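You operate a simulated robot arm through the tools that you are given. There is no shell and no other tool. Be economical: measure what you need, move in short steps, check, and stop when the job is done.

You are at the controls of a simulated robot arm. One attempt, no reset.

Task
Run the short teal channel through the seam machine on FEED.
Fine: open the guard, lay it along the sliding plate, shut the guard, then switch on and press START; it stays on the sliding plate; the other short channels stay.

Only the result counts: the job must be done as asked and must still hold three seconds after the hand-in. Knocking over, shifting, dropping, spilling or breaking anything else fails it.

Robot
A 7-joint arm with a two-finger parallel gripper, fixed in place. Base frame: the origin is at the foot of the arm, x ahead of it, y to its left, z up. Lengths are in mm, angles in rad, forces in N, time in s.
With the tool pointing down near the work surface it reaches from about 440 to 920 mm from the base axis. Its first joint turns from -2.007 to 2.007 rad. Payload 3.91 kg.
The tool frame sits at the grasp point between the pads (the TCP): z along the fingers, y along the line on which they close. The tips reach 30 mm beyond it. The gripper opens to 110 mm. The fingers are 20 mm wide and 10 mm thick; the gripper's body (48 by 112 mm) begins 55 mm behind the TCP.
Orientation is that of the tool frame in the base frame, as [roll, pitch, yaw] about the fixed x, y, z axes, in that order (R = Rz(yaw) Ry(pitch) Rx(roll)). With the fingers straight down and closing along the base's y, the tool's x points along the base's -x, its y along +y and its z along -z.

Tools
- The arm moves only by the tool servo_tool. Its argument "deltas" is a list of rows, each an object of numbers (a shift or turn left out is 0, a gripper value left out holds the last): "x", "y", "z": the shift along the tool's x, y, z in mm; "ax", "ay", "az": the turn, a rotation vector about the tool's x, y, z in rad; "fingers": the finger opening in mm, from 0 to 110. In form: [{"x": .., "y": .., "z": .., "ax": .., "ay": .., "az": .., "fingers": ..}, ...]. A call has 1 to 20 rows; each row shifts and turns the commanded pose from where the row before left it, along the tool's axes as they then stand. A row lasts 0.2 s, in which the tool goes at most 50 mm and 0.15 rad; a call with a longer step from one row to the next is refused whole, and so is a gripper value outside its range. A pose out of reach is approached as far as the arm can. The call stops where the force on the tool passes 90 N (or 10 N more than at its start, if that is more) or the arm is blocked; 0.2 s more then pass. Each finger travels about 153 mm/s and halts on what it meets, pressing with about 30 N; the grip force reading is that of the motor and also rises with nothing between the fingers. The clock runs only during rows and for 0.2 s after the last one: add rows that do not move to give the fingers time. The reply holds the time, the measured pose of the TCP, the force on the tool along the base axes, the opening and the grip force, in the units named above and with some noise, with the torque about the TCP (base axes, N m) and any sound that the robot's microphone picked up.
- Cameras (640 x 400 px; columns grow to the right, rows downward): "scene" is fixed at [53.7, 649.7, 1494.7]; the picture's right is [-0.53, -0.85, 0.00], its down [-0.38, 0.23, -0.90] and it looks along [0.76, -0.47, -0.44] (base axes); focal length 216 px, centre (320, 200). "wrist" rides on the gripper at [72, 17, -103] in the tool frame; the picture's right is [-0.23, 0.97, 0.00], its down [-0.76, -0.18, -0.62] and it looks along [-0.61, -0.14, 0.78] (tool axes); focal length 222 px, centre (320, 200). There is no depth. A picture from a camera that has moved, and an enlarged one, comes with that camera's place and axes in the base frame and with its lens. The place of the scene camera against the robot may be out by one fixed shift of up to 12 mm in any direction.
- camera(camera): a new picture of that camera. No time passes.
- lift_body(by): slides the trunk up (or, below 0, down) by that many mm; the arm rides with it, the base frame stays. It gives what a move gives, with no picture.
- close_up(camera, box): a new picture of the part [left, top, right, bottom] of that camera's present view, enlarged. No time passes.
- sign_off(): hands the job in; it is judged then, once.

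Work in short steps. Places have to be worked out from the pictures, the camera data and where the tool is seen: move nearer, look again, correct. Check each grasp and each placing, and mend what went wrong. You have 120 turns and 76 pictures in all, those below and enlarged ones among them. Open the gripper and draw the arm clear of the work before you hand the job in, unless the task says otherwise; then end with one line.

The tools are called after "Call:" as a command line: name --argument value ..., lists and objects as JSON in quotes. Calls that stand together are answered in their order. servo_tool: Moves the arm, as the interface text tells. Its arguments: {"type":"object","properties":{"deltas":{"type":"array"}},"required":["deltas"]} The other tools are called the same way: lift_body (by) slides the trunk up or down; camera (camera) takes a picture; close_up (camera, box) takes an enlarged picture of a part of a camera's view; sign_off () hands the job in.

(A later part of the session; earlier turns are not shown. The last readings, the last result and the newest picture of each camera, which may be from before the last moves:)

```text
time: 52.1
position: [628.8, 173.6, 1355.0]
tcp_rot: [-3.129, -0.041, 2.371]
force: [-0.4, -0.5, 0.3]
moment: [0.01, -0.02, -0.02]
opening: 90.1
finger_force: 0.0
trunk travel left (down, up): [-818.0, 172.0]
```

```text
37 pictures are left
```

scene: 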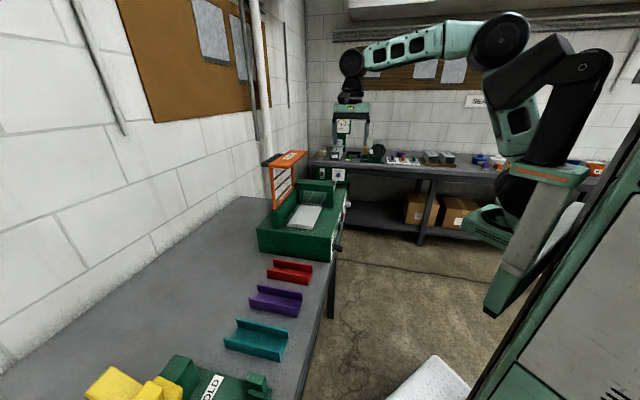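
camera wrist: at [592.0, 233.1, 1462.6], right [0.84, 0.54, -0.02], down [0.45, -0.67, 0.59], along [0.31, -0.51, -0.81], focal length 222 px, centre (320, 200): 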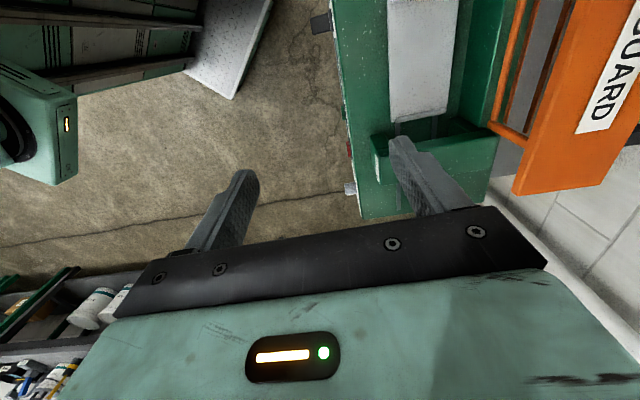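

Turning the tool so it closes along the bench, then traversing to the teal channel at about (414, 606, 925).

Call:
servo_tool --deltas '[{"ay": -0.041, "ax": -0.012}, {"az": -0.1428}, {"az": -0.1428}, {"az": -0.1428}, {"az": -0.1428}, {"az": -0.1428}, {"az": -0.1428}, {"az": -0.1428}, {"az": -0.1428}, {"az": -0.1428}, {"az": -0.1428}, {"az": -0.1428}]'

Call:
servo_tool --deltas '[{"x": -9.2, "y": 38.2}, {"x": -9.2, "y": 38.2}, {"x": -9.2, "y": 38.2}, {"x": -9.2, "y": 38.2}, {"x": -9.2, "y": 38.2}, {"x": -9.2, "y": 38.2}, {"x": -9.2, "y": 38.2}, {"x": -9.2, "y": 38.2}, {"x": -9.2, "y": 38.2}, {"x": -9.2, "y": 38.2}, {"x": -9.2, "y": 38.2}, {"x": -9.2, "y": 38.2}]'

Call:
lift_body --by -200

Call:
camera --camera "wrist"

```text
time: 54.8
position: [628.4, 173.0, 1355.4]
tcp_rot: [3.14, 0.003, -2.34]
force: [-0.1, -0.5, 0.4]
moment: [0.0, -0.04, 0.05]
opening: 90.0
finger_force: 0.1
trunk travel left (down, up): [-818.0, 172.0]
```

```text
time: 57.4
position: [373.7, 515.0, 1349.6]
tcp_rot: [3.141, 0.003, -2.342]
force: [0.3, -0.2, -0.1]
moment: [0.01, 0.03, 0.0]
opening: 90.1
finger_force: 0.2
out of reach, approached as far as the arm can: row 10, 11, 12
trunk travel left (down, up): [-818.0, 172.0]
```

```text
time: 59.5
position: [374.7, 513.9, 1149.9]
tcp_rot: [3.138, 0.002, -2.343]
force: [-0.1, -0.5, 0.3]
moment: [-0.01, -0.02, -0.01]
opening: 89.7
finger_force: 0.0
trunk travel left (down, up): [-618.0, 372.0]
```

```text
36 pictures are left
camera wrist: at [311.1, 474.1, 1253.3], right [-0.54, 0.84, 0.0], down [0.66, 0.42, 0.62], along [0.53, 0.34, -0.78], focal length 222 px, centre (320, 200)
```

wrist: 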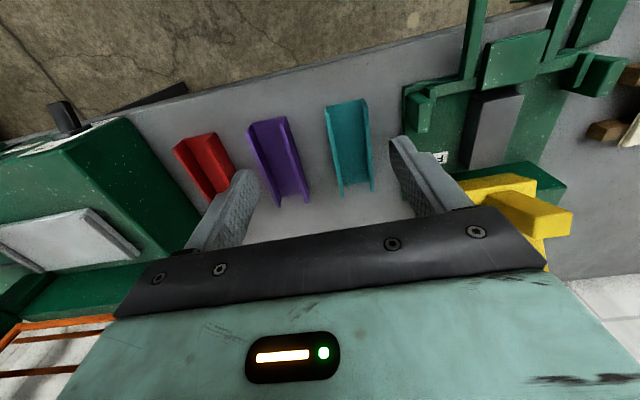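

Teal channel in view; enlarging to measure it.

Call:
close_up --camera "wrist" --box '[230, 60, 440, 210]'

```text
2.67 times, centred on (335, 135) of wrist
camera zoom: at [311.1, 474.1, 1253.3], right [-0.54, 0.84, 0.0], down [0.66, 0.42, 0.62], along [0.53, 0.34, -0.78], focal length 592 px, centre (280, 373)
```

zoom: 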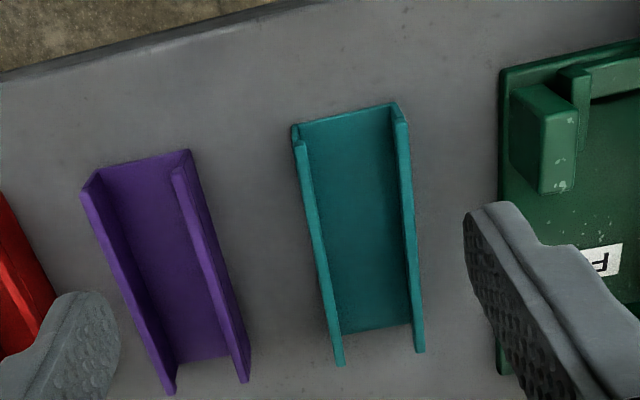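

The teal channel's centre is about (421, 604), its axis is along d, its width is about 55, its length about 144 and its wall tops are at z≈946. Before grasping, I enlarge the sliding plate visible at the left of this view.

Call:
close_up --camera "wrist" --box '[0, 90, 200, 290]'

Call:
close_up --camera "scene" --box '[255, 175, 355, 255]'

```text
2.00 times, centred on (100, 190) of wrist
camera zoom: at [311.1, 474.1, 1253.3], right [-0.54, 0.84, 0.0], down [0.66, 0.42, 0.62], along [0.53, 0.34, -0.78], focal length 444 px, centre (760, 220)
```

zoom: 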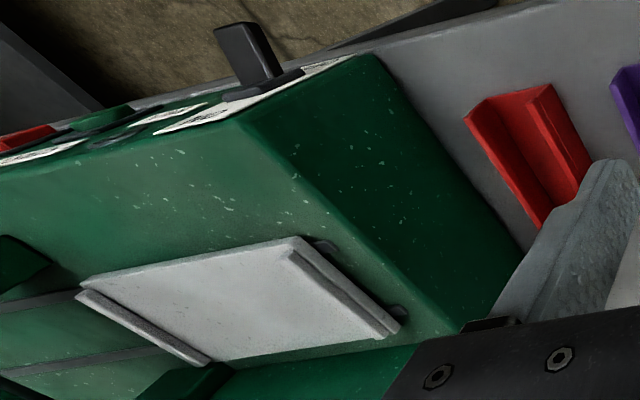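

```text
5.00 times, centred on (305, 215) of scene
camera zoom: at [53.7, 649.7, 1494.7], right [-0.53, -0.85, 0.0], down [-0.38, 0.23, -0.9], along [0.76, -0.47, -0.44], focal length 1081 px, centre (395, 125)
```

zoom: 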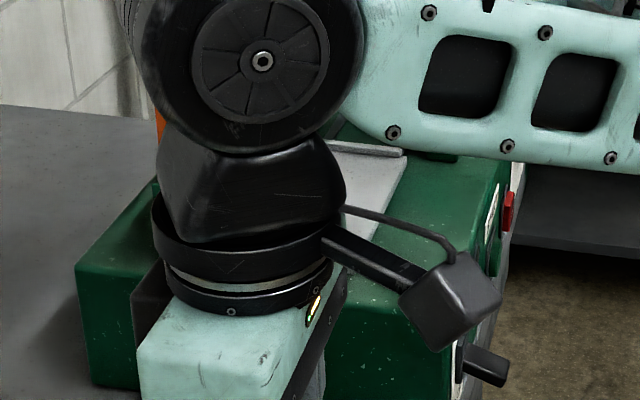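

Now I align over the teal channel's centre at the current height.

Call:
servo_tool --deltas '[{"az": 0.023, "fingers": 90}, {"x": -32, "y": 10.6}, {"x": -32, "y": 10.6}, {"x": -32, "y": 10.6}]'

Call:
lift_body --by -120

Call:
camera --camera "wrist"

```text
time: 60.5
position: [388.0, 513.1, 1147.1]
tcp_rot: [3.141, 0.002, -2.364]
force: [0.4, 0.4, -0.3]
moment: [-0.01, -0.01, 0.01]
opening: 89.8
finger_force: 0.2
out of reach, approached as far as the arm can: row 2, 3, 4
trunk travel left (down, up): [-618.0, 372.0]
```

```text
time: 62.0
position: [388.6, 512.9, 1025.7]
tcp_rot: [3.14, 0.003, -2.366]
force: [-1.2, -0.6, 0.6]
moment: [0.03, 0.05, 0.02]
opening: 89.8
finger_force: 0.0
trunk travel left (down, up): [-498.0, 492.0]
```

```text
32 pictures are left
camera wrist: at [324.2, 474.7, 1129.7], right [-0.52, 0.85, 0.0], down [0.67, 0.41, 0.62], along [0.53, 0.33, -0.78], focal length 222 px, centre (320, 200)
```

wrist: 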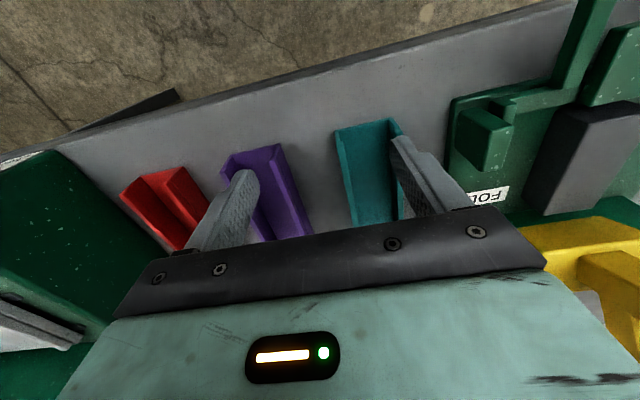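

The arm is too high relative to the trunk to reach outward here. I raise the trunk 220 and reach down by the same amount with the arm, then move over.

Call:
lift_body --by 250

Call:
servo_tool --deltas '[{"z": 45}, {"z": 45}, {"z": 45}, {"z": 45}, {"x": -32, "y": 8}, {"x": -32, "y": 8}, {"x": -23, "y": 8}]'

```text
time: 64.6
position: [389.5, 513.6, 1275.7]
tcp_rot: [3.139, 0.001, -2.364]
force: [0.3, 0.0, 1.1]
moment: [-0.02, -0.03, 0.01]
opening: 90.1
finger_force: 0.1
trunk travel left (down, up): [-748.0, 242.0]
```

```text
time: 66.2
position: [421.0, 563.7, 1092.9]
tcp_rot: [3.141, 0.0, -2.366]
force: [0.4, -0.2, 0.1]
moment: [0.03, -0.02, -0.02]
opening: 89.9
finger_force: 0.0
out of reach, approached as far as the arm can: row 6, 7
trunk travel left (down, up): [-748.0, 242.0]
```

Call:
servo_tool --deltas '[{"z": 42}, {"z": 42}, {"x": -14, "y": 14}, {"x": -14, "y": 14}]'

Call:
camera --camera "wrist"

```text
time: 67.2
position: [419.8, 575.5, 1010.8]
tcp_rot: [3.14, 0.002, -2.364]
force: [0.1, 0.2, 0.1]
moment: [0.0, 0.0, 0.02]
opening: 90.0
finger_force: 0.0
out of reach, approached as far as the arm can: row 3, 4
trunk travel left (down, up): [-748.0, 242.0]
```

```text
31 pictures are left
camera wrist: at [356.0, 536.1, 1113.7], right [-0.52, 0.85, 0.0], down [0.67, 0.41, 0.62], along [0.53, 0.33, -0.78], focal length 222 px, centre (320, 200)
```

wrist: 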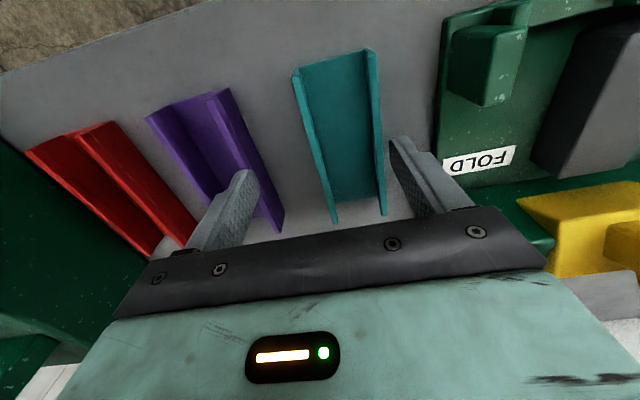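

Still reported out of reach although the radius is well inside spec, which suggests a joint-limit configuration. I look at the arm.

Call:
camera --camera "scene"

```text
30 pictures are left
```

scene: 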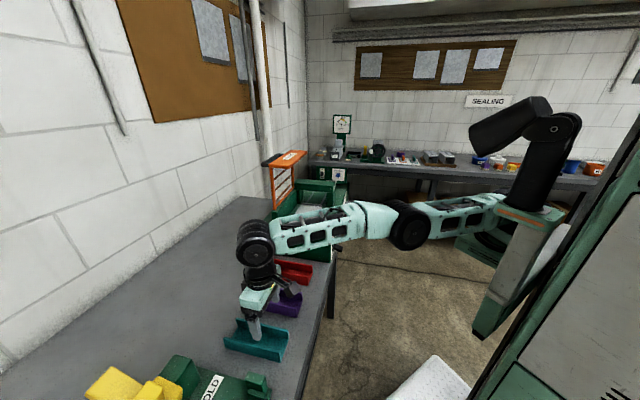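

Call:
close_up --camera "scene" --box '[220, 80, 620, 380]'

```text
1.33 times, centred on (420, 230) of scene
camera zoom: at [53.7, 649.7, 1494.7], right [-0.53, -0.85, 0.0], down [-0.38, 0.23, -0.9], along [0.76, -0.47, -0.44], focal length 288 px, centre (187, 160)
```

zoom: 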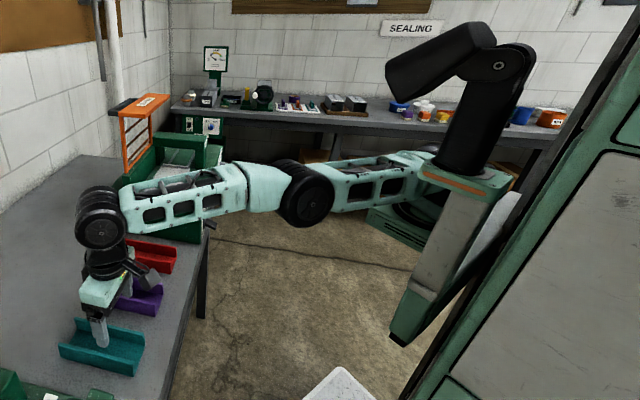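

The arm is folded sideways, which limits it here to a radius of about 710. A slightly off-centre grasp at d≈690 (about 33 mm from the middle) is within reach, so I shift to it and go down partway.

Call:
servo_tool --deltas '[{"x": 14}, {"y": 10}, {"y": 9}, {"z": 25}]'

Call:
camera --camera "wrist"

```text
time: 68.2
position: [394.7, 577.0, 985.3]
tcp_rot: [3.141, 0.003, -2.366]
force: [-0.9, -0.1, 1.0]
moment: [-0.03, -0.02, 0.02]
opening: 89.9
finger_force: 0.1
trunk travel left (down, up): [-748.0, 242.0]
```

```text
28 pictures are left
camera wrist: at [331.1, 538.8, 1089.3], right [-0.52, 0.85, 0.0], down [0.67, 0.41, 0.63], along [0.53, 0.33, -0.78], focal length 222 px, centre (320, 200)
```

wrist: 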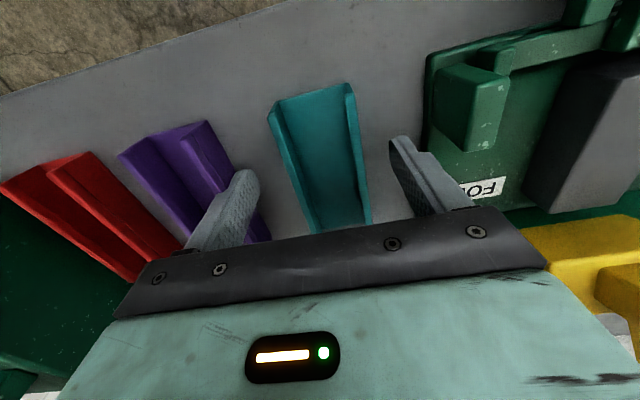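

Well aligned at u −136 and d 686. I descend to z≈957 and close.

Call:
servo_tool --deltas '[{"x": -8}, {"z": 14}, {"z": 14}, {"fingers": 60}, {"fingers": 50}, {"fingers": 45}, {}]'

Call:
camera --camera "wrist"

```text
time: 69.8
position: [398.7, 581.3, 956.4]
tcp_rot: [3.138, 0.002, -2.366]
force: [0.0, 0.1, 0.5]
moment: [0.1, -0.07, 0.04]
opening: 60.0
finger_force: 30.3
out of reach, approached as far as the arm can: row 3
trunk travel left (down, up): [-748.0, 242.0]
```

```text
27 pictures are left
camera wrist: at [334.9, 543.0, 1060.7], right [-0.52, 0.85, 0.0], down [0.67, 0.41, 0.62], along [0.53, 0.33, -0.78], focal length 222 px, centre (320, 200)
```

wrist: 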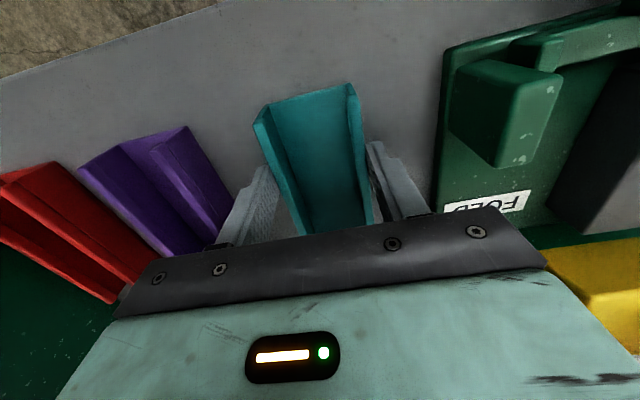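

Gripped at 60 mm. I lift and check.

Call:
lift_body --by 150

Call:
close_up --camera "scene" --box '[180, 160, 380, 380]'

```text
time: 71.5
position: [399.1, 582.9, 1106.2]
tcp_rot: [3.141, 0.002, -2.364]
force: [0.2, -0.9, -1.2]
moment: [-0.01, 0.01, -0.04]
opening: 59.7
finger_force: 30.0
trunk travel left (down, up): [-898.0, 92.0]
```

```text
1.82 times, centred on (280, 270) of scene
camera zoom: at [53.7, 649.7, 1494.7], right [-0.53, -0.85, 0.0], down [-0.38, 0.23, -0.9], along [0.76, -0.47, -0.44], focal length 393 px, centre (393, 73)
```

zoom: 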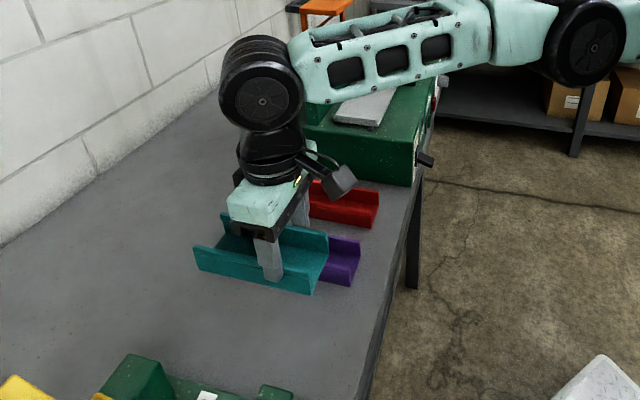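

With the guard only at 90°, its front plate (z≈1270, d≥735) would block the hand above the plate, so it must open further first. I set the channel back down and return to the guard.

Call:
lift_body --by -149

Call:
servo_tool --deltas '[{"fingers": 90}, {}, {"z": -30}, {"z": -45}, {"z": -45}, {"x": 40}, {"x": 40}, {"x": 40}]'

Call:
lift_body --by 120

Call:
camera --camera "scene"

```text
time: 73.3
position: [399.1, 582.3, 958.6]
tcp_rot: [3.139, 0.001, -2.365]
force: [0.6, 0.5, -1.5]
moment: [-0.05, 0.03, 0.01]
opening: 59.8
finger_force: 30.6
trunk travel left (down, up): [-749.0, 241.0]
```

```text
time: 75.1
position: [318.8, 488.3, 1072.5]
tcp_rot: [-3.139, -0.001, -2.38]
force: [0.7, 1.3, -1.1]
moment: [-0.03, 0.03, 0.05]
opening: 89.8
finger_force: 0.1
out of reach, approached as far as the arm can: row 4, 5
trunk travel left (down, up): [-749.0, 241.0]
```

```text
time: 76.6
position: [320.9, 487.5, 1193.2]
tcp_rot: [-3.141, -0.004, -2.381]
force: [0.6, -0.4, -0.6]
moment: [-0.01, 0.02, -0.05]
opening: 90.1
finger_force: 0.1
trunk travel left (down, up): [-869.0, 121.0]
```

```text
25 pictures are left
```

scene: 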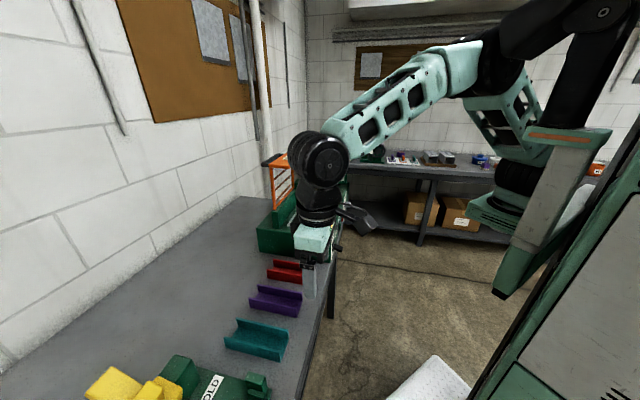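

The channel is back in its place. I move in front of the machine and set the tool horizontal with fingers closed, to push the guard past vertical.

Call:
servo_tool --deltas '[{"x": 5, "y": -39, "fingers": 0}, {"x": 5, "y": -39}, {"x": 5, "y": -39}, {"x": 5, "y": -39}, {"x": 5, "y": -39}, {"x": 5, "y": -39}, {"x": 5, "y": -39}, {"x": 5, "y": -39}, {"x": 5, "y": -39}, {"x": 5, "y": -39}, {"x": 5, "y": -39}]'

Call:
servo_tool --deltas '[{"az": 0.1428}, {"az": 0.1428}, {"az": 0.1428}, {"az": 0.1428}, {"az": 0.1428}, {"az": 0.1428}, {"az": 0.1428}, {"az": 0.1428}, {"az": 0.1428}, {"az": 0.1428}, {"az": 0.1428}]'

Call:
servo_tool --deltas '[{"ax": -0.1428}, {"ax": -0.1428}, {"ax": -0.1428}, {"ax": -0.1428}, {"ax": -0.1428}, {"ax": -0.1428}, {"ax": -0.1428}, {"ax": -0.1428}, {"ax": -0.1428}, {"ax": -0.1428}, {"ax": -0.1428}]'

```text
time: 79.0
position: [574.4, 146.8, 1194.4]
tcp_rot: [-3.141, 0.0, -2.364]
force: [-0.1, -0.3, 0.2]
moment: [-0.03, -0.02, -0.02]
opening: 0.0
finger_force: 29.6
trunk travel left (down, up): [-869.0, 121.0]
```

```text
time: 81.4
position: [572.8, 144.8, 1195.0]
tcp_rot: [3.139, -0.002, 2.345]
force: [-0.8, 0.1, 0.0]
moment: [-0.01, -0.02, 0.01]
opening: 0.1
finger_force: 30.5
trunk travel left (down, up): [-869.0, 121.0]
```

```text
time: 83.8
position: [599.8, 161.7, 1195.2]
tcp_rot: [1.565, -0.002, 2.348]
force: [-0.7, 0.2, 0.3]
moment: [0.01, 0.02, -0.03]
opening: 0.0
finger_force: 30.1
out of reach, approached as far as the arm can: row 7, 8, 9
trunk travel left (down, up): [-869.0, 121.0]
```

Horizontal again. I look at the open guard to choose the push point.

Call:
camera --camera "wrist"

```text
24 pictures are left
camera wrist: at [474.7, 140.6, 1212.0], right [0.16, -0.17, 0.97], down [0.09, -0.98, -0.18], along [0.98, 0.12, -0.14], focal length 222 px, centre (320, 200)
```

wrist: 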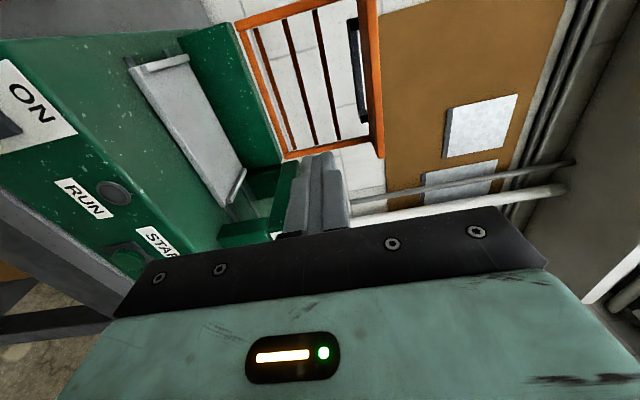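

Bar 2 of the guard frame is at about z 1207. I advance at z≈1201 and push it backwards under the plate.

Call:
servo_tool --deltas '[{"y": 6}, {"z": 40}, {"z": 40}, {"z": 40}, {"z": 40}, {"z": 40}, {"z": 40}, {"z": 12}, {"z": 12}]'

Call:
close_up --camera "scene" --box '[230, 110, 400, 240]'

```text
time: 85.8
position: [788.1, 346.4, 1199.8]
tcp_rot: [1.57, -0.001, 2.347]
force: [-1.0, -3.7, -2.1]
moment: [-0.09, 0.06, 0.01]
opening: 0.0
finger_force: 30.0
trunk travel left (down, up): [-869.0, 121.0]
```

```text
3.08 times, centred on (315, 175) of scene
camera zoom: at [53.7, 649.7, 1494.7], right [-0.53, -0.85, 0.0], down [-0.38, 0.23, -0.9], along [0.76, -0.47, -0.44], focal length 665 px, centre (335, 277)
```

zoom: 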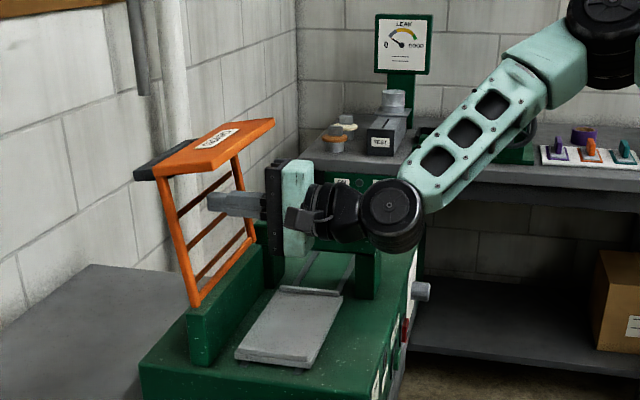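

It is pushing nicely, at about 100°. I push further.

Call:
servo_tool --deltas '[{"z": 10}, {"z": 10}, {"z": 10}, {"z": 8}]'

Call:
close_up --camera "scene" --box '[230, 110, 400, 240]'

```text
time: 86.3
position: [789.2, 349.4, 1200.1]
tcp_rot: [1.571, -0.002, 2.352]
force: [-59.6, -70.2, 19.4]
moment: [-0.27, 0.18, -0.14]
opening: 0.0
finger_force: 30.0
trunk travel left (down, up): [-869.0, 121.0]
stopped in row 2: the force on the tool passed its limit at 104 N (the readings are from after the stop); the commanded pose is now the measured one
```

```text
3.08 times, centred on (315, 175) of scene
camera zoom: at [53.7, 649.7, 1494.7], right [-0.53, -0.85, 0.0], down [-0.38, 0.23, -0.9], along [0.76, -0.47, -0.44], focal length 665 px, centre (335, 277)
```

zoom: 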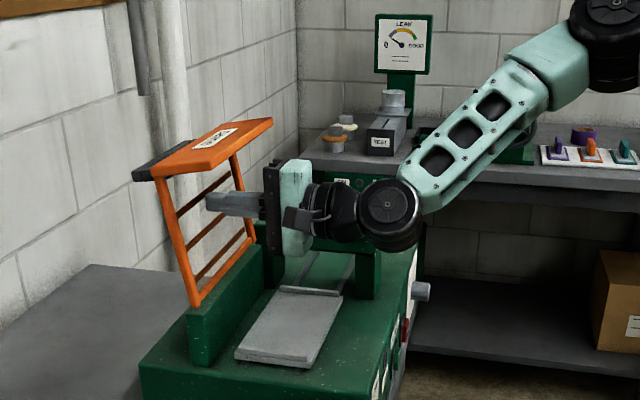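

The guard is against its stop at about 102°. I withdraw, return to vertical and head for the teal channel. This time I'll grip only its machine-side wall, so the hand stays clear of the guard plate when placing.

Call:
servo_tool --deltas '[{"z": -40}, {"z": -45}, {"z": -45}, {"z": -45}, {"z": -45}, {"z": -45}, {"fingers": 40}, {"ax": 0.1428}, {"ax": 0.1428}, {"ax": 0.1428}, {"ax": 0.1428}, {"ax": 0.1428}, {"ax": 0.1428}, {"ax": 0.1428}, {"ax": 0.1428}, {"ax": 0.1428}, {"ax": 0.1428}, {"ax": 0.1428}]'

Call:
servo_tool --deltas '[{"az": -0.1428}, {"az": -0.1428}, {"az": -0.1428}, {"az": -0.1428}, {"az": -0.1428}, {"az": -0.1428}, {"az": -0.1428}, {"az": -0.1428}, {"az": -0.1428}, {"az": -0.1428}, {"az": -0.1428}]'

```text
time: 90.1
position: [606.1, 168.1, 1199.7]
tcp_rot: [-3.134, 0.0, 2.348]
force: [-0.4, -1.0, -0.1]
moment: [0.03, -0.01, -0.01]
opening: 40.1
finger_force: 0.0
trunk travel left (down, up): [-869.0, 121.0]
```

```text
time: 92.5
position: [605.1, 168.3, 1199.1]
tcp_rot: [3.141, -0.007, -2.359]
force: [0.5, -0.1, 0.5]
moment: [0.05, 0.0, -0.01]
opening: 40.2
finger_force: 0.0
trunk travel left (down, up): [-869.0, 121.0]
```

Traversing to above the teal channel, then lowering with the arm.

Call:
servo_tool --deltas '[{"x": -6, "y": 37.6}, {"x": -6, "y": 37.6}, {"x": -6, "y": 37.6}, {"x": -6, "y": 37.6}, {"x": -6, "y": 37.6}, {"x": -6, "y": 37.6}, {"x": -6, "y": 37.6}, {"x": -6, "y": 37.6}, {"x": -6, "y": 37.6}, {"x": -6, "y": 37.6}, {"x": -6, "y": 37.6}, {"z": 45}, {"z": 45}, {"z": 45}, {"z": 45}]'

Call:
camera --camera "wrist"

```text
time: 95.7
position: [360.8, 507.4, 1017.7]
tcp_rot: [3.139, -0.006, -2.361]
force: [0.3, 0.1, 0.3]
moment: [-0.02, 0.0, -0.01]
opening: 40.1
finger_force: 0.1
trunk travel left (down, up): [-869.0, 121.0]
```

```text
21 pictures are left
camera wrist: at [298.0, 467.8, 1122.9], right [-0.52, 0.85, 0.0], down [0.67, 0.41, 0.62], along [0.53, 0.32, -0.79], focal length 222 px, centre (320, 200)
```

wrist: 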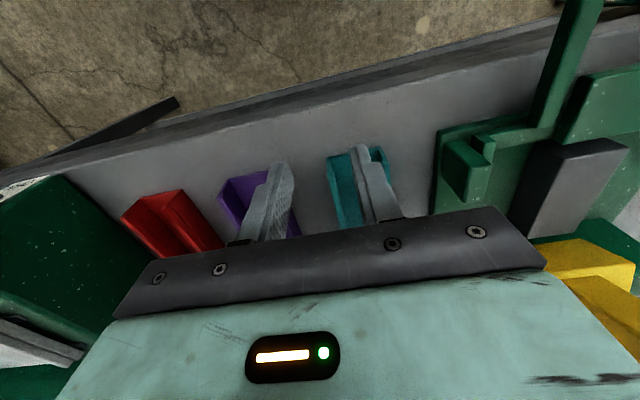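

At u −110, d 613. I extend to d≈700.

Call:
servo_tool --deltas '[{"x": -30}, {"x": -30}, {"x": -30}]'

Call:
close_up --camera "wrist" --box '[200, 40, 460, 240]'

```text
time: 96.5
position: [423.6, 568.6, 1018.1]
tcp_rot: [3.14, -0.005, -2.363]
force: [0.6, -0.2, 1.7]
moment: [0.01, -0.01, -0.01]
opening: 40.1
finger_force: 0.1
trunk travel left (down, up): [-869.0, 121.0]
```

```text
2.00 times, centred on (330, 140) of wrist
camera zoom: at [360.4, 530.5, 1122.0], right [-0.52, 0.85, 0.0], down [0.67, 0.41, 0.62], along [0.53, 0.32, -0.79], focal length 444 px, centre (300, 320)
```

zoom: 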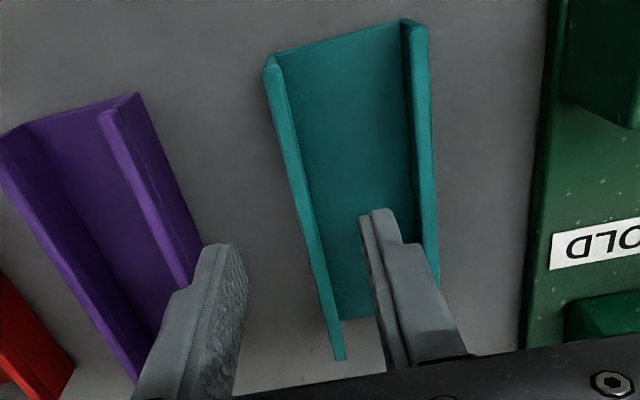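

Reach is fine at this trunk height, so I can grip at mid-length. I move to d≈723, descend and close on the wall.

Call:
servo_tool --deltas '[{"x": -22}, {"z": 30}, {"z": 28.5}]'

Call:
servo_tool --deltas '[{"fingers": 20}, {"fingers": 8}, {"fingers": 0}, {}, {}]'

Call:
camera --camera "wrist"

```text
time: 97.3
position: [420.1, 560.2, 960.1]
tcp_rot: [3.139, -0.005, -2.363]
force: [-0.5, 0.7, -0.7]
moment: [0.0, 0.01, 0.02]
opening: 40.2
finger_force: 0.0
out of reach, approached as far as the arm can: row 1, 3
trunk travel left (down, up): [-869.0, 121.0]
```

```text
time: 98.5
position: [421.4, 560.8, 959.9]
tcp_rot: [3.141, -0.006, -2.363]
force: [0.6, 0.3, 1.2]
moment: [-0.02, 0.01, -0.02]
opening: 6.2
finger_force: 29.7
trunk travel left (down, up): [-869.0, 121.0]
```

```text
19 pictures are left
camera wrist: at [358.0, 521.9, 1064.4], right [-0.52, 0.85, 0.0], down [0.67, 0.41, 0.62], along [0.53, 0.32, -0.79], focal length 222 px, centre (320, 200)
```

wrist: 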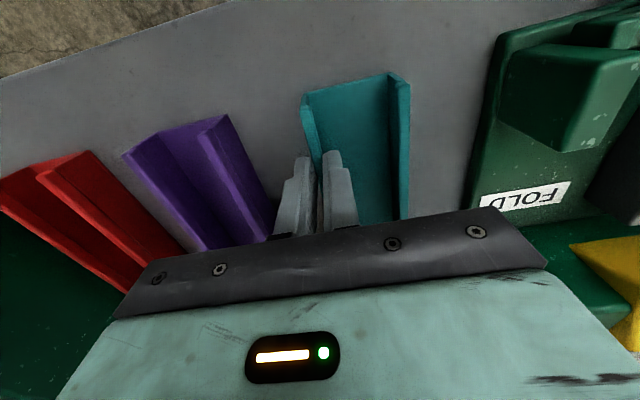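

Gripped on the wall, 6 mm thick. I lift and check for droop.

Call:
lift_body --by 110

Call:
close_up --camera "scene" --box '[180, 180, 360, 370]'

```text
time: 99.9
position: [421.0, 559.5, 1068.6]
tcp_rot: [3.14, -0.008, -2.362]
force: [0.3, -1.0, -0.7]
moment: [-0.05, 0.0, -0.04]
opening: 6.2
finger_force: 30.3
trunk travel left (down, up): [-979.0, 11.0]
```

```text
2.11 times, centred on (270, 275) of scene
camera zoom: at [53.7, 649.7, 1494.7], right [-0.53, -0.85, 0.0], down [-0.38, 0.23, -0.9], along [0.76, -0.47, -0.44], focal length 455 px, centre (425, 42)
```

zoom: 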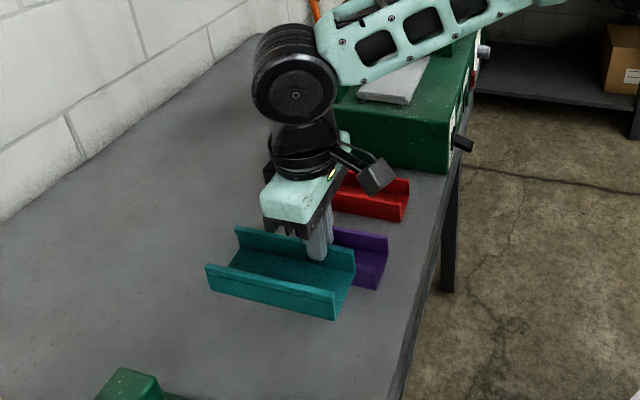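

Held level. I retract, raise, traverse to the front of the machine, then turn by +90°.

Call:
servo_tool --deltas '[{"x": 33}, {"x": 33}, {"x": 33}, {"x": 33}, {"z": -30}, {"z": -30}, {"y": -37.5}, {"y": -37.5}, {"y": -37.5}, {"y": -37.5}, {"y": -37.5}, {"y": -37.5}, {"y": -37.5}, {"y": -37.5}, {"y": -37.5}, {"y": -37.5}]'

Call:
servo_tool --deltas '[{"az": 0.1428}, {"az": 0.1428}, {"az": 0.1428}, {"az": 0.1428}, {"az": 0.1428}, {"az": 0.1428}, {"az": 0.1428}, {"az": 0.1428}, {"az": 0.1428}, {"az": 0.1428}, {"az": 0.1428}]'

Call:
camera --camera "wrist"

Call:
camera --camera "scene"

```text
time: 103.3
position: [593.6, 203.1, 1129.2]
tcp_rot: [3.14, -0.009, -2.359]
force: [0.4, 1.0, -1.3]
moment: [-0.03, -0.02, -0.01]
opening: 6.2
finger_force: 30.0
trunk travel left (down, up): [-979.0, 11.0]
```

```text
time: 105.7
position: [591.2, 200.8, 1130.3]
tcp_rot: [-3.133, -0.002, 2.349]
force: [-0.7, -0.9, -0.7]
moment: [0.02, 0.08, 0.02]
opening: 6.5
finger_force: 30.1
trunk travel left (down, up): [-979.0, 11.0]
```

```text
17 pictures are left
camera wrist: at [552.9, 264.7, 1234.0], right [0.85, 0.52, -0.01], down [0.41, -0.66, 0.62], along [0.32, -0.53, -0.78], focal length 222 px, centre (320, 200)
```

wrist: 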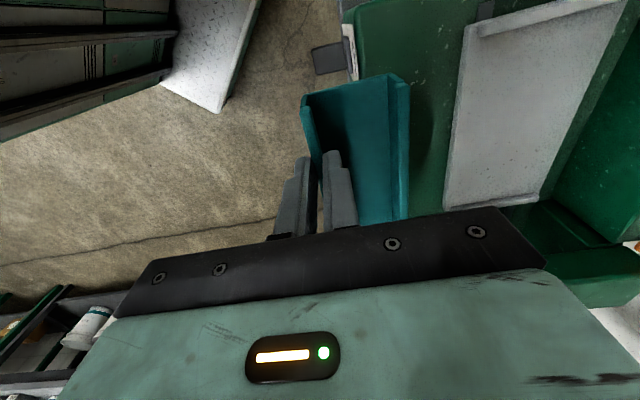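

```text
16 pictures are left
```

scene: 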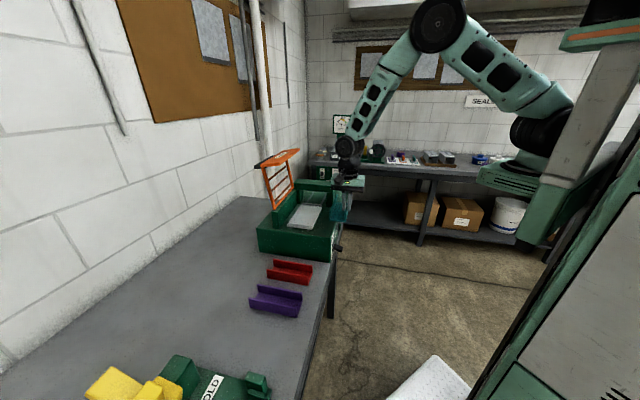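

The plate is well visible. I enlarge it to measure the placement.

Call:
close_up --camera "wrist" --box '[290, 0, 640, 220]'

```text
1.82 times, centred on (465, 110) of wrist
camera zoom: at [552.9, 264.7, 1234.0], right [0.85, 0.52, -0.01], down [0.41, -0.66, 0.62], along [0.32, -0.53, -0.78], focal length 404 px, centre (56, 364)
```

zoom: 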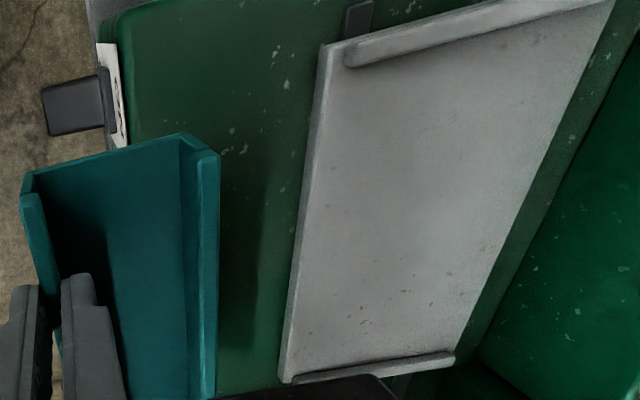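

The plate spans u 228–409 and d 692–795, with end lips leaving about 170 mm between them. The channel's centre is +30 in u and +27 in d from the TCP. I move to TCP u≈290, d≈710 at this height.

Call:
servo_tool --deltas '[{"x": -19}, {"y": 37}, {"y": 37}, {"y": 37}, {"y": 36}]'

Call:
close_up --camera "scene" --box '[230, 110, 400, 240]'

```text
time: 106.9
position: [707.3, 292.6, 1128.7]
tcp_rot: [-3.135, -0.002, 2.35]
force: [-0.4, -0.3, -1.4]
moment: [0.0, 0.01, -0.03]
opening: 6.2
finger_force: 29.9
trunk travel left (down, up): [-979.0, 11.0]
```

```text
3.08 times, centred on (315, 175) of scene
camera zoom: at [53.7, 649.7, 1494.7], right [-0.53, -0.85, 0.0], down [-0.38, 0.23, -0.9], along [0.76, -0.47, -0.44], focal length 665 px, centre (335, 277)
```

zoom: 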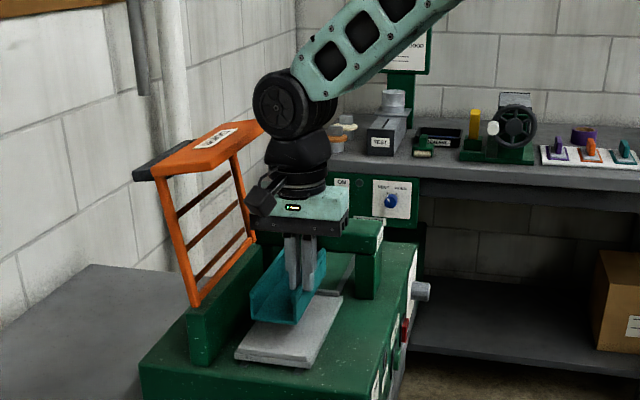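

Clear of the guard plate. I lower most of the way.

Call:
servo_tool --deltas '[{"x": -3, "z": 30}, {"z": 27}]'

Call:
servo_tool --deltas '[{"z": 3}, {"z": 2}]'

Call:
close_up --camera "wrist" --box '[250, 0, 530, 220]'

```text
time: 107.5
position: [712.5, 290.2, 1072.1]
tcp_rot: [-3.141, -0.001, 2.351]
force: [4.7, 3.5, 22.5]
moment: [0.13, -0.01, 0.12]
opening: 6.7
finger_force: 30.1
trunk travel left (down, up): [-979.0, 11.0]
```

```text
time: 108.1
position: [712.0, 288.8, 1070.1]
tcp_rot: [-3.138, 0.0, 2.35]
force: [0.4, 0.5, 38.1]
moment: [-0.11, -0.56, 0.06]
opening: 6.3
finger_force: 30.1
trunk travel left (down, up): [-979.0, 11.0]
```

```text
1.82 times, centred on (390, 110) of wrist
camera zoom: at [672.3, 352.9, 1174.0], right [0.85, 0.52, 0.0], down [0.41, -0.67, 0.62], along [0.33, -0.53, -0.78], focal length 404 px, centre (193, 364)
```

zoom: 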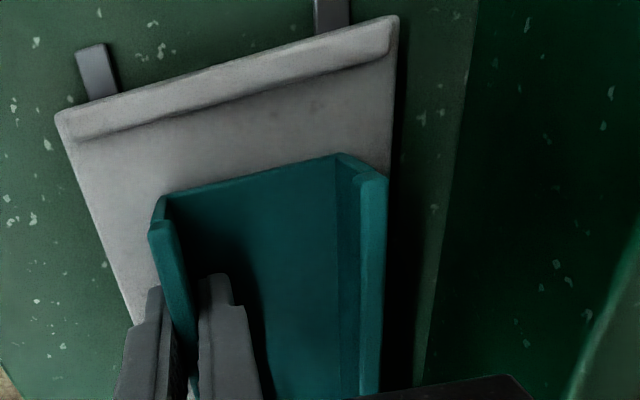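

The channel's low-u end is at 258.6 while the lip inner edge is at 234, so the far end sits on the high-u lip. I lift 10, shift 16 toward low u and lower again.

Call:
servo_tool --deltas '[{"z": -12}, {"x": 16}, {"z": 10}]'

Call:
servo_tool --deltas '[{"z": 4}]'

Call:
servo_tool --deltas '[{"z": 3}]'

```text
time: 108.9
position: [699.5, 299.4, 1070.0]
tcp_rot: [-3.133, -0.001, 2.352]
force: [-2.4, -3.3, 9.1]
moment: [0.25, 0.31, 0.17]
opening: 6.5
finger_force: 30.6
trunk travel left (down, up): [-979.0, 11.0]
```

```text
time: 109.3
position: [698.7, 300.1, 1068.6]
tcp_rot: [-3.138, -0.001, 2.35]
force: [-4.7, -5.7, 25.8]
moment: [0.71, 0.76, 0.34]
opening: 6.9
finger_force: 29.9
trunk travel left (down, up): [-979.0, 11.0]
```

```text
time: 109.7
position: [699.0, 300.1, 1067.9]
tcp_rot: [3.141, -0.002, 2.353]
force: [-9.8, -9.9, 48.7]
moment: [0.13, 0.12, 0.04]
opening: 6.5
finger_force: 30.2
trunk travel left (down, up): [-979.0, 11.0]
```

Contact is now about 2 mm lower, presumably on the plate surface. I relieve the force and look.

Call:
servo_tool --deltas '[{"z": -5}, {}]'

Call:
close_up --camera "wrist" --box '[250, 0, 530, 220]'

Call:
close_up --camera "scene" --box '[270, 170, 360, 235]'

```text
time: 110.3
position: [699.7, 300.6, 1067.9]
tcp_rot: [-3.138, -0.002, 2.351]
force: [0.4, -1.4, 27.3]
moment: [0.24, -0.24, 0.01]
opening: 6.6
finger_force: 30.0
trunk travel left (down, up): [-979.0, 11.0]
```

```text
1.82 times, centred on (390, 110) of wrist
camera zoom: at [660.3, 363.7, 1171.4], right [0.85, 0.52, 0.0], down [0.41, -0.67, 0.62], along [0.32, -0.53, -0.78], focal length 404 px, centre (193, 364)
```

zoom: 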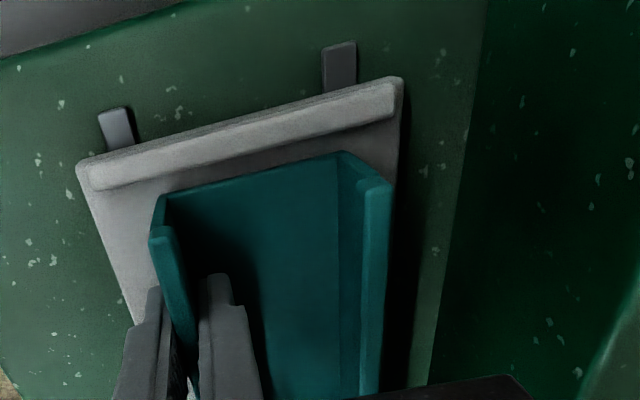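

```text
6.15 times, centred on (315, 202) of scene
camera zoom: at [53.7, 649.7, 1494.7], right [-0.53, -0.85, 0.0], down [-0.38, 0.23, -0.9], along [0.76, -0.47, -0.44], focal length 1330 px, centre (351, 185)
```

zoom: 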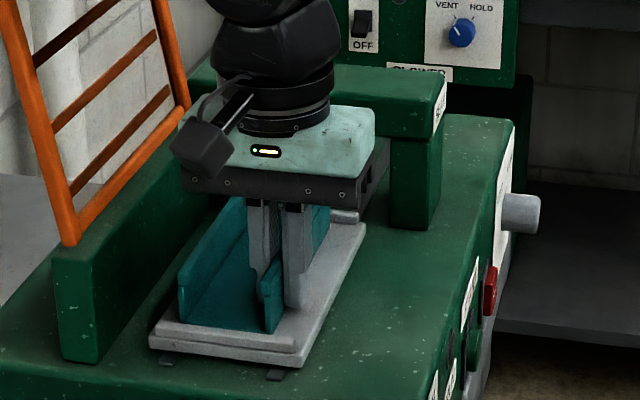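

It's resting on the plate between the lips. I release and lift.

Call:
servo_tool --deltas '[{"z": -3}, {"fingers": 24}, {"fingers": 28}, {}, {"z": -25}, {"z": -30}, {"y": -45}, {"y": -45}, {"y": -45}]'

Call:
close_up --camera "wrist" --box '[290, 0, 640, 220]'

```text
time: 112.3
position: [605.1, 207.1, 1125.8]
tcp_rot: [-3.135, -0.002, 2.352]
force: [0.5, 0.1, 0.3]
moment: [0.01, 0.01, -0.03]
opening: 28.2
finger_force: 0.1
trunk travel left (down, up): [-979.0, 11.0]
```

```text
1.82 times, centred on (465, 110) of wrist
camera zoom: at [566.2, 270.5, 1229.3], right [0.85, 0.52, -0.01], down [0.41, -0.66, 0.62], along [0.32, -0.53, -0.78], focal length 404 px, centre (56, 364)
```

zoom: 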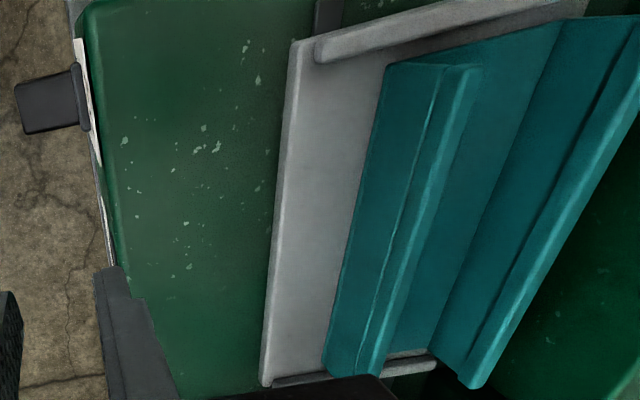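

Released. The channel seems displaced toward the back of the plate, so I check it from the scene camera.

Call:
close_up --camera "scene" --box '[270, 170, 360, 235]'

```text
6.15 times, centred on (315, 202) of scene
camera zoom: at [53.7, 649.7, 1494.7], right [-0.53, -0.85, 0.0], down [-0.38, 0.23, -0.9], along [0.76, -0.47, -0.44], focal length 1330 px, centre (351, 185)
```

zoom: 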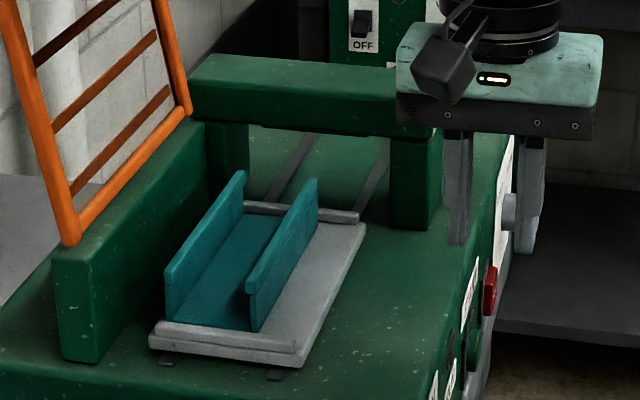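

It lies flat and inside the lips but about 12 mm toward the back. I re-grip the near wall lightly, slide it about 10 mm forward and release.

Call:
servo_tool --deltas '[{"y": 46}, {"y": 46}, {"y": 45}, {"z": 26}, {"z": 25}]'

Call:
servo_tool --deltas '[{"fingers": 14}, {"fingers": 6}, {"fingers": 3}, {}, {"y": -3}, {"y": -3}, {"y": -3}, {}]'

Call:
servo_tool --deltas '[{"fingers": 16}, {"fingers": 26}, {}, {"z": -25}, {"z": -30}, {"y": -45}, {"y": -45}, {"y": -45}]'

Call:
close_up --camera "wrist" --box '[290, 0, 640, 220]'

```text
time: 113.5
position: [702.6, 303.4, 1072.9]
tcp_rot: [-3.135, -0.001, 2.353]
force: [-0.4, -0.3, 0.7]
moment: [0.0, 0.04, -0.01]
opening: 28.0
finger_force: 0.2
trunk travel left (down, up): [-979.0, 11.0]
```

```text
time: 115.3
position: [695.3, 296.2, 1074.2]
tcp_rot: [-3.135, -0.002, 2.349]
force: [-0.2, 0.1, 0.7]
moment: [0.01, 0.03, -0.02]
opening: 6.5
finger_force: 29.3
trunk travel left (down, up): [-979.0, 11.0]
```

```text
time: 117.1
position: [599.1, 200.9, 1130.0]
tcp_rot: [-3.133, -0.002, 2.351]
force: [-0.9, 0.3, 0.0]
moment: [-0.02, 0.03, 0.01]
opening: 26.1
finger_force: 0.2
trunk travel left (down, up): [-979.0, 11.0]
```

```text
1.82 times, centred on (465, 110) of wrist
camera zoom: at [561.4, 264.4, 1234.5], right [0.85, 0.52, -0.01], down [0.41, -0.66, 0.62], along [0.32, -0.53, -0.78], focal length 404 px, centre (56, 364)
```

zoom: 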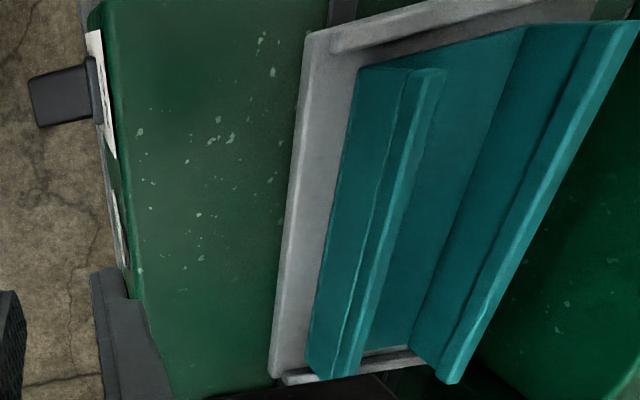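

The channel is now centred on the plate. To shut the guard I go horizontal again with closed fingers, rise above the raised front plate, and press its front edge down.

Call:
servo_tool --deltas '[{"y": -30, "fingers": 0}, {"ax": -0.1428}, {"ax": -0.1428}, {"ax": -0.1428}, {"ax": -0.1428}, {"ax": -0.1428}, {"ax": -0.1428}, {"ax": -0.1428}, {"ax": -0.1428}, {"ax": -0.1428}, {"ax": -0.1428}, {"ax": -0.1428}, {"y": 45}, {"y": 45}, {"y": 45}, {"y": 45}, {"y": 20}]'

Call:
camera --camera "wrist"

```text
time: 120.7
position: [585.4, 185.6, 1329.4]
tcp_rot: [1.577, -0.002, 2.351]
force: [-0.6, -0.1, 0.6]
moment: [0.01, -0.02, 0.0]
opening: 0.3
finger_force: 29.6
out of reach, approached as far as the arm can: row 17
trunk travel left (down, up): [-979.0, 11.0]
```

```text
7 pictures are left
camera wrist: at [460.8, 163.8, 1347.5], right [0.17, -0.16, 0.97], down [0.09, -0.98, -0.17], along [0.98, 0.12, -0.15], focal length 222 px, centre (320, 200)
```

wrist: 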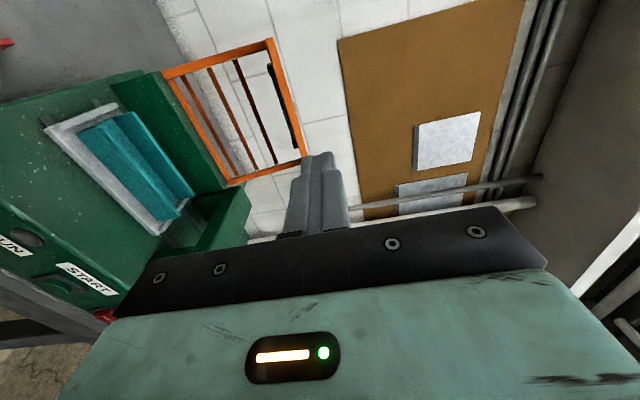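

I have only 7 pictures left, so I rely on the readings. I advance over the raised plate edge and press down with the trunk, withdrawing as it swings.

Call:
servo_tool --deltas '[{"z": 45}, {"z": 45}, {"z": 45}, {"z": 46}, {"z": 46}]'

Call:
lift_body --by -30

Call:
lift_body --by -12

```text
time: 121.9
position: [748.0, 344.2, 1327.0]
tcp_rot: [1.578, -0.002, 2.35]
force: [-0.3, -0.7, -0.2]
moment: [-0.04, 0.01, 0.01]
opening: 0.0
finger_force: 30.0
trunk travel left (down, up): [-979.0, 11.0]
```

```text
time: 122.7
position: [748.4, 344.5, 1297.6]
tcp_rot: [1.578, -0.001, 2.351]
force: [0.5, 0.1, -0.7]
moment: [-0.02, 0.0, -0.02]
opening: 0.0
finger_force: 29.9
trunk travel left (down, up): [-949.0, 41.0]
```

```text
time: 123.3
position: [747.5, 342.1, 1292.9]
tcp_rot: [1.563, 0.0, 2.35]
force: [-4.0, -6.9, 44.6]
moment: [0.22, -0.19, -0.01]
opening: 0.0
finger_force: 29.9
trunk travel left (down, up): [-937.0, 53.0]
```

44 N at the edge isn't enough leverage. Instead I grip the plate's front edge and pull it toward the robot, which has a lever arm of about 190 mm.

Call:
lift_body --by 14

Call:
servo_tool --deltas '[{"z": -32}, {"z": -32, "fingers": 44}, {"ax": 0.12}, {"y": -20}, {"z": 28}, {"z": 28}]'

Call:
close_up --camera "wrist" --box '[160, 20, 460, 240]'

```text
time: 123.9
position: [748.7, 343.8, 1294.4]
tcp_rot: [1.585, -0.004, 2.352]
force: [-0.4, 0.6, 0.0]
moment: [-0.01, -0.02, 0.0]
opening: 0.0
finger_force: 30.4
trunk travel left (down, up): [-951.0, 39.0]
```

```text
time: 125.3
position: [740.1, 336.2, 1273.2]
tcp_rot: [1.699, -0.003, 2.351]
force: [0.1, 0.0, 0.2]
moment: [0.0, 0.04, -0.02]
opening: 44.2
finger_force: 0.0
trunk travel left (down, up): [-951.0, 39.0]
```

```text
1.82 times, centred on (310, 130) of wrist
camera zoom: at [617.8, 316.6, 1303.5], right [0.25, -0.08, 0.97], down [0.08, -0.99, -0.1], along [0.97, 0.1, -0.24], focal length 404 px, centre (338, 327)
```

zoom: 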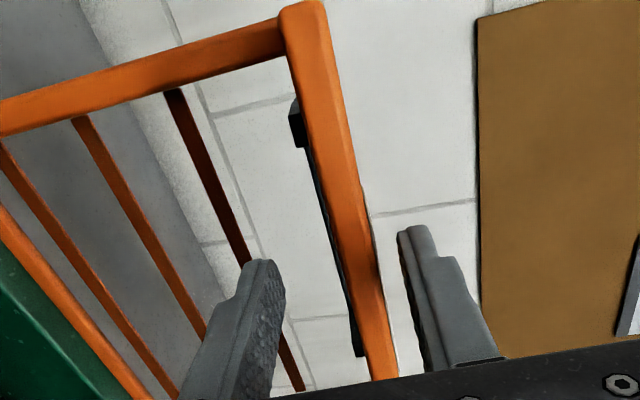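

The plate edge sits between the fingers. I close and pull it round the hinge.

Call:
servo_tool --deltas '[{"fingers": 20}, {"fingers": 5}, {"fingers": 0}, {}, {"y": -9.9, "z": -19.3, "ax": -0.12}, {"y": -9.9, "z": -19.3, "ax": -0.12}]'

Call:
servo_tool --deltas '[{"y": -9.9, "z": -19.3, "ax": -0.12}, {"y": -9.9, "z": -19.3, "ax": -0.12}]'

```text
time: 126.7
position: [709.4, 306.8, 1260.7]
tcp_rot: [1.448, -0.001, 2.35]
force: [-8.2, -26.1, 44.8]
moment: [-0.13, -0.83, 0.35]
opening: 11.6
finger_force: 44.8
trunk travel left (down, up): [-951.0, 39.0]
```

```text
time: 127.3
position: [684.6, 280.0, 1232.6]
tcp_rot: [1.21, -0.004, 2.351]
force: [-16.7, -29.8, 35.6]
moment: [-0.19, -0.81, 0.07]
opening: 11.7
finger_force: 44.5
trunk travel left (down, up): [-951.0, 39.0]
```

Still gripped (opening 11.7) and swinging. I continue.

Call:
servo_tool --deltas '[{"y": -9.9, "z": -19.3, "ax": -0.12}, {"y": -9.9, "z": -19.3, "ax": -0.12}, {"y": -9.9, "z": -19.3, "ax": -0.12}]'

Call:
close_up --camera "scene" --box '[230, 110, 400, 240]'

```text
time: 128.1
position: [657.7, 254.6, 1177.1]
tcp_rot: [0.853, -0.004, 2.351]
force: [-27.3, -36.6, 20.1]
moment: [0.47, -0.07, -0.2]
opening: 11.7
finger_force: 44.9
trunk travel left (down, up): [-951.0, 39.0]
```

```text
3.08 times, centred on (315, 175) of scene
camera zoom: at [53.7, 649.7, 1494.7], right [-0.53, -0.85, 0.0], down [-0.38, 0.23, -0.9], along [0.76, -0.47, -0.44], focal length 665 px, centre (335, 277)
```

zoom: 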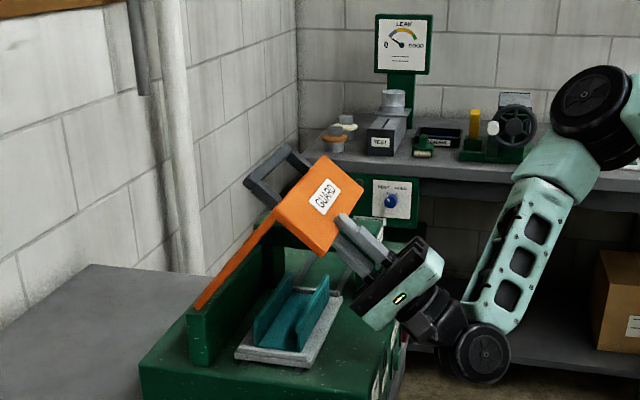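

The guard is now down to about 54° and holds there. I release, back away and pitch the tool, to press the handle bar down along the opening arc in reverse.

Call:
servo_tool --deltas '[{"fingers": 44}, {}, {"z": -25}, {"z": -25}, {"z": -30, "y": 26}, {"z": -30, "y": 26}, {"z": -30, "y": 26}, {"ax": 0.1376, "fingers": 0}, {"ax": 0.1376}, {"ax": 0.1376}, {"ax": 0.1376}, {"ax": 0.1376}, {"ax": 0.1376}, {"ax": 0.1376}, {"ax": 0.1376}, {"ax": 0.1376}, {"ax": 0.1376}, {"ax": 0.1376}, {"ax": 0.1376}]'

```text
time: 132.1
position: [549.5, 146.7, 1144.2]
tcp_rot: [2.51, -0.003, 2.35]
force: [0.9, 0.3, 0.0]
moment: [0.01, 0.02, -0.01]
opening: 0.0
finger_force: 29.9
trunk travel left (down, up): [-951.0, 39.0]
```

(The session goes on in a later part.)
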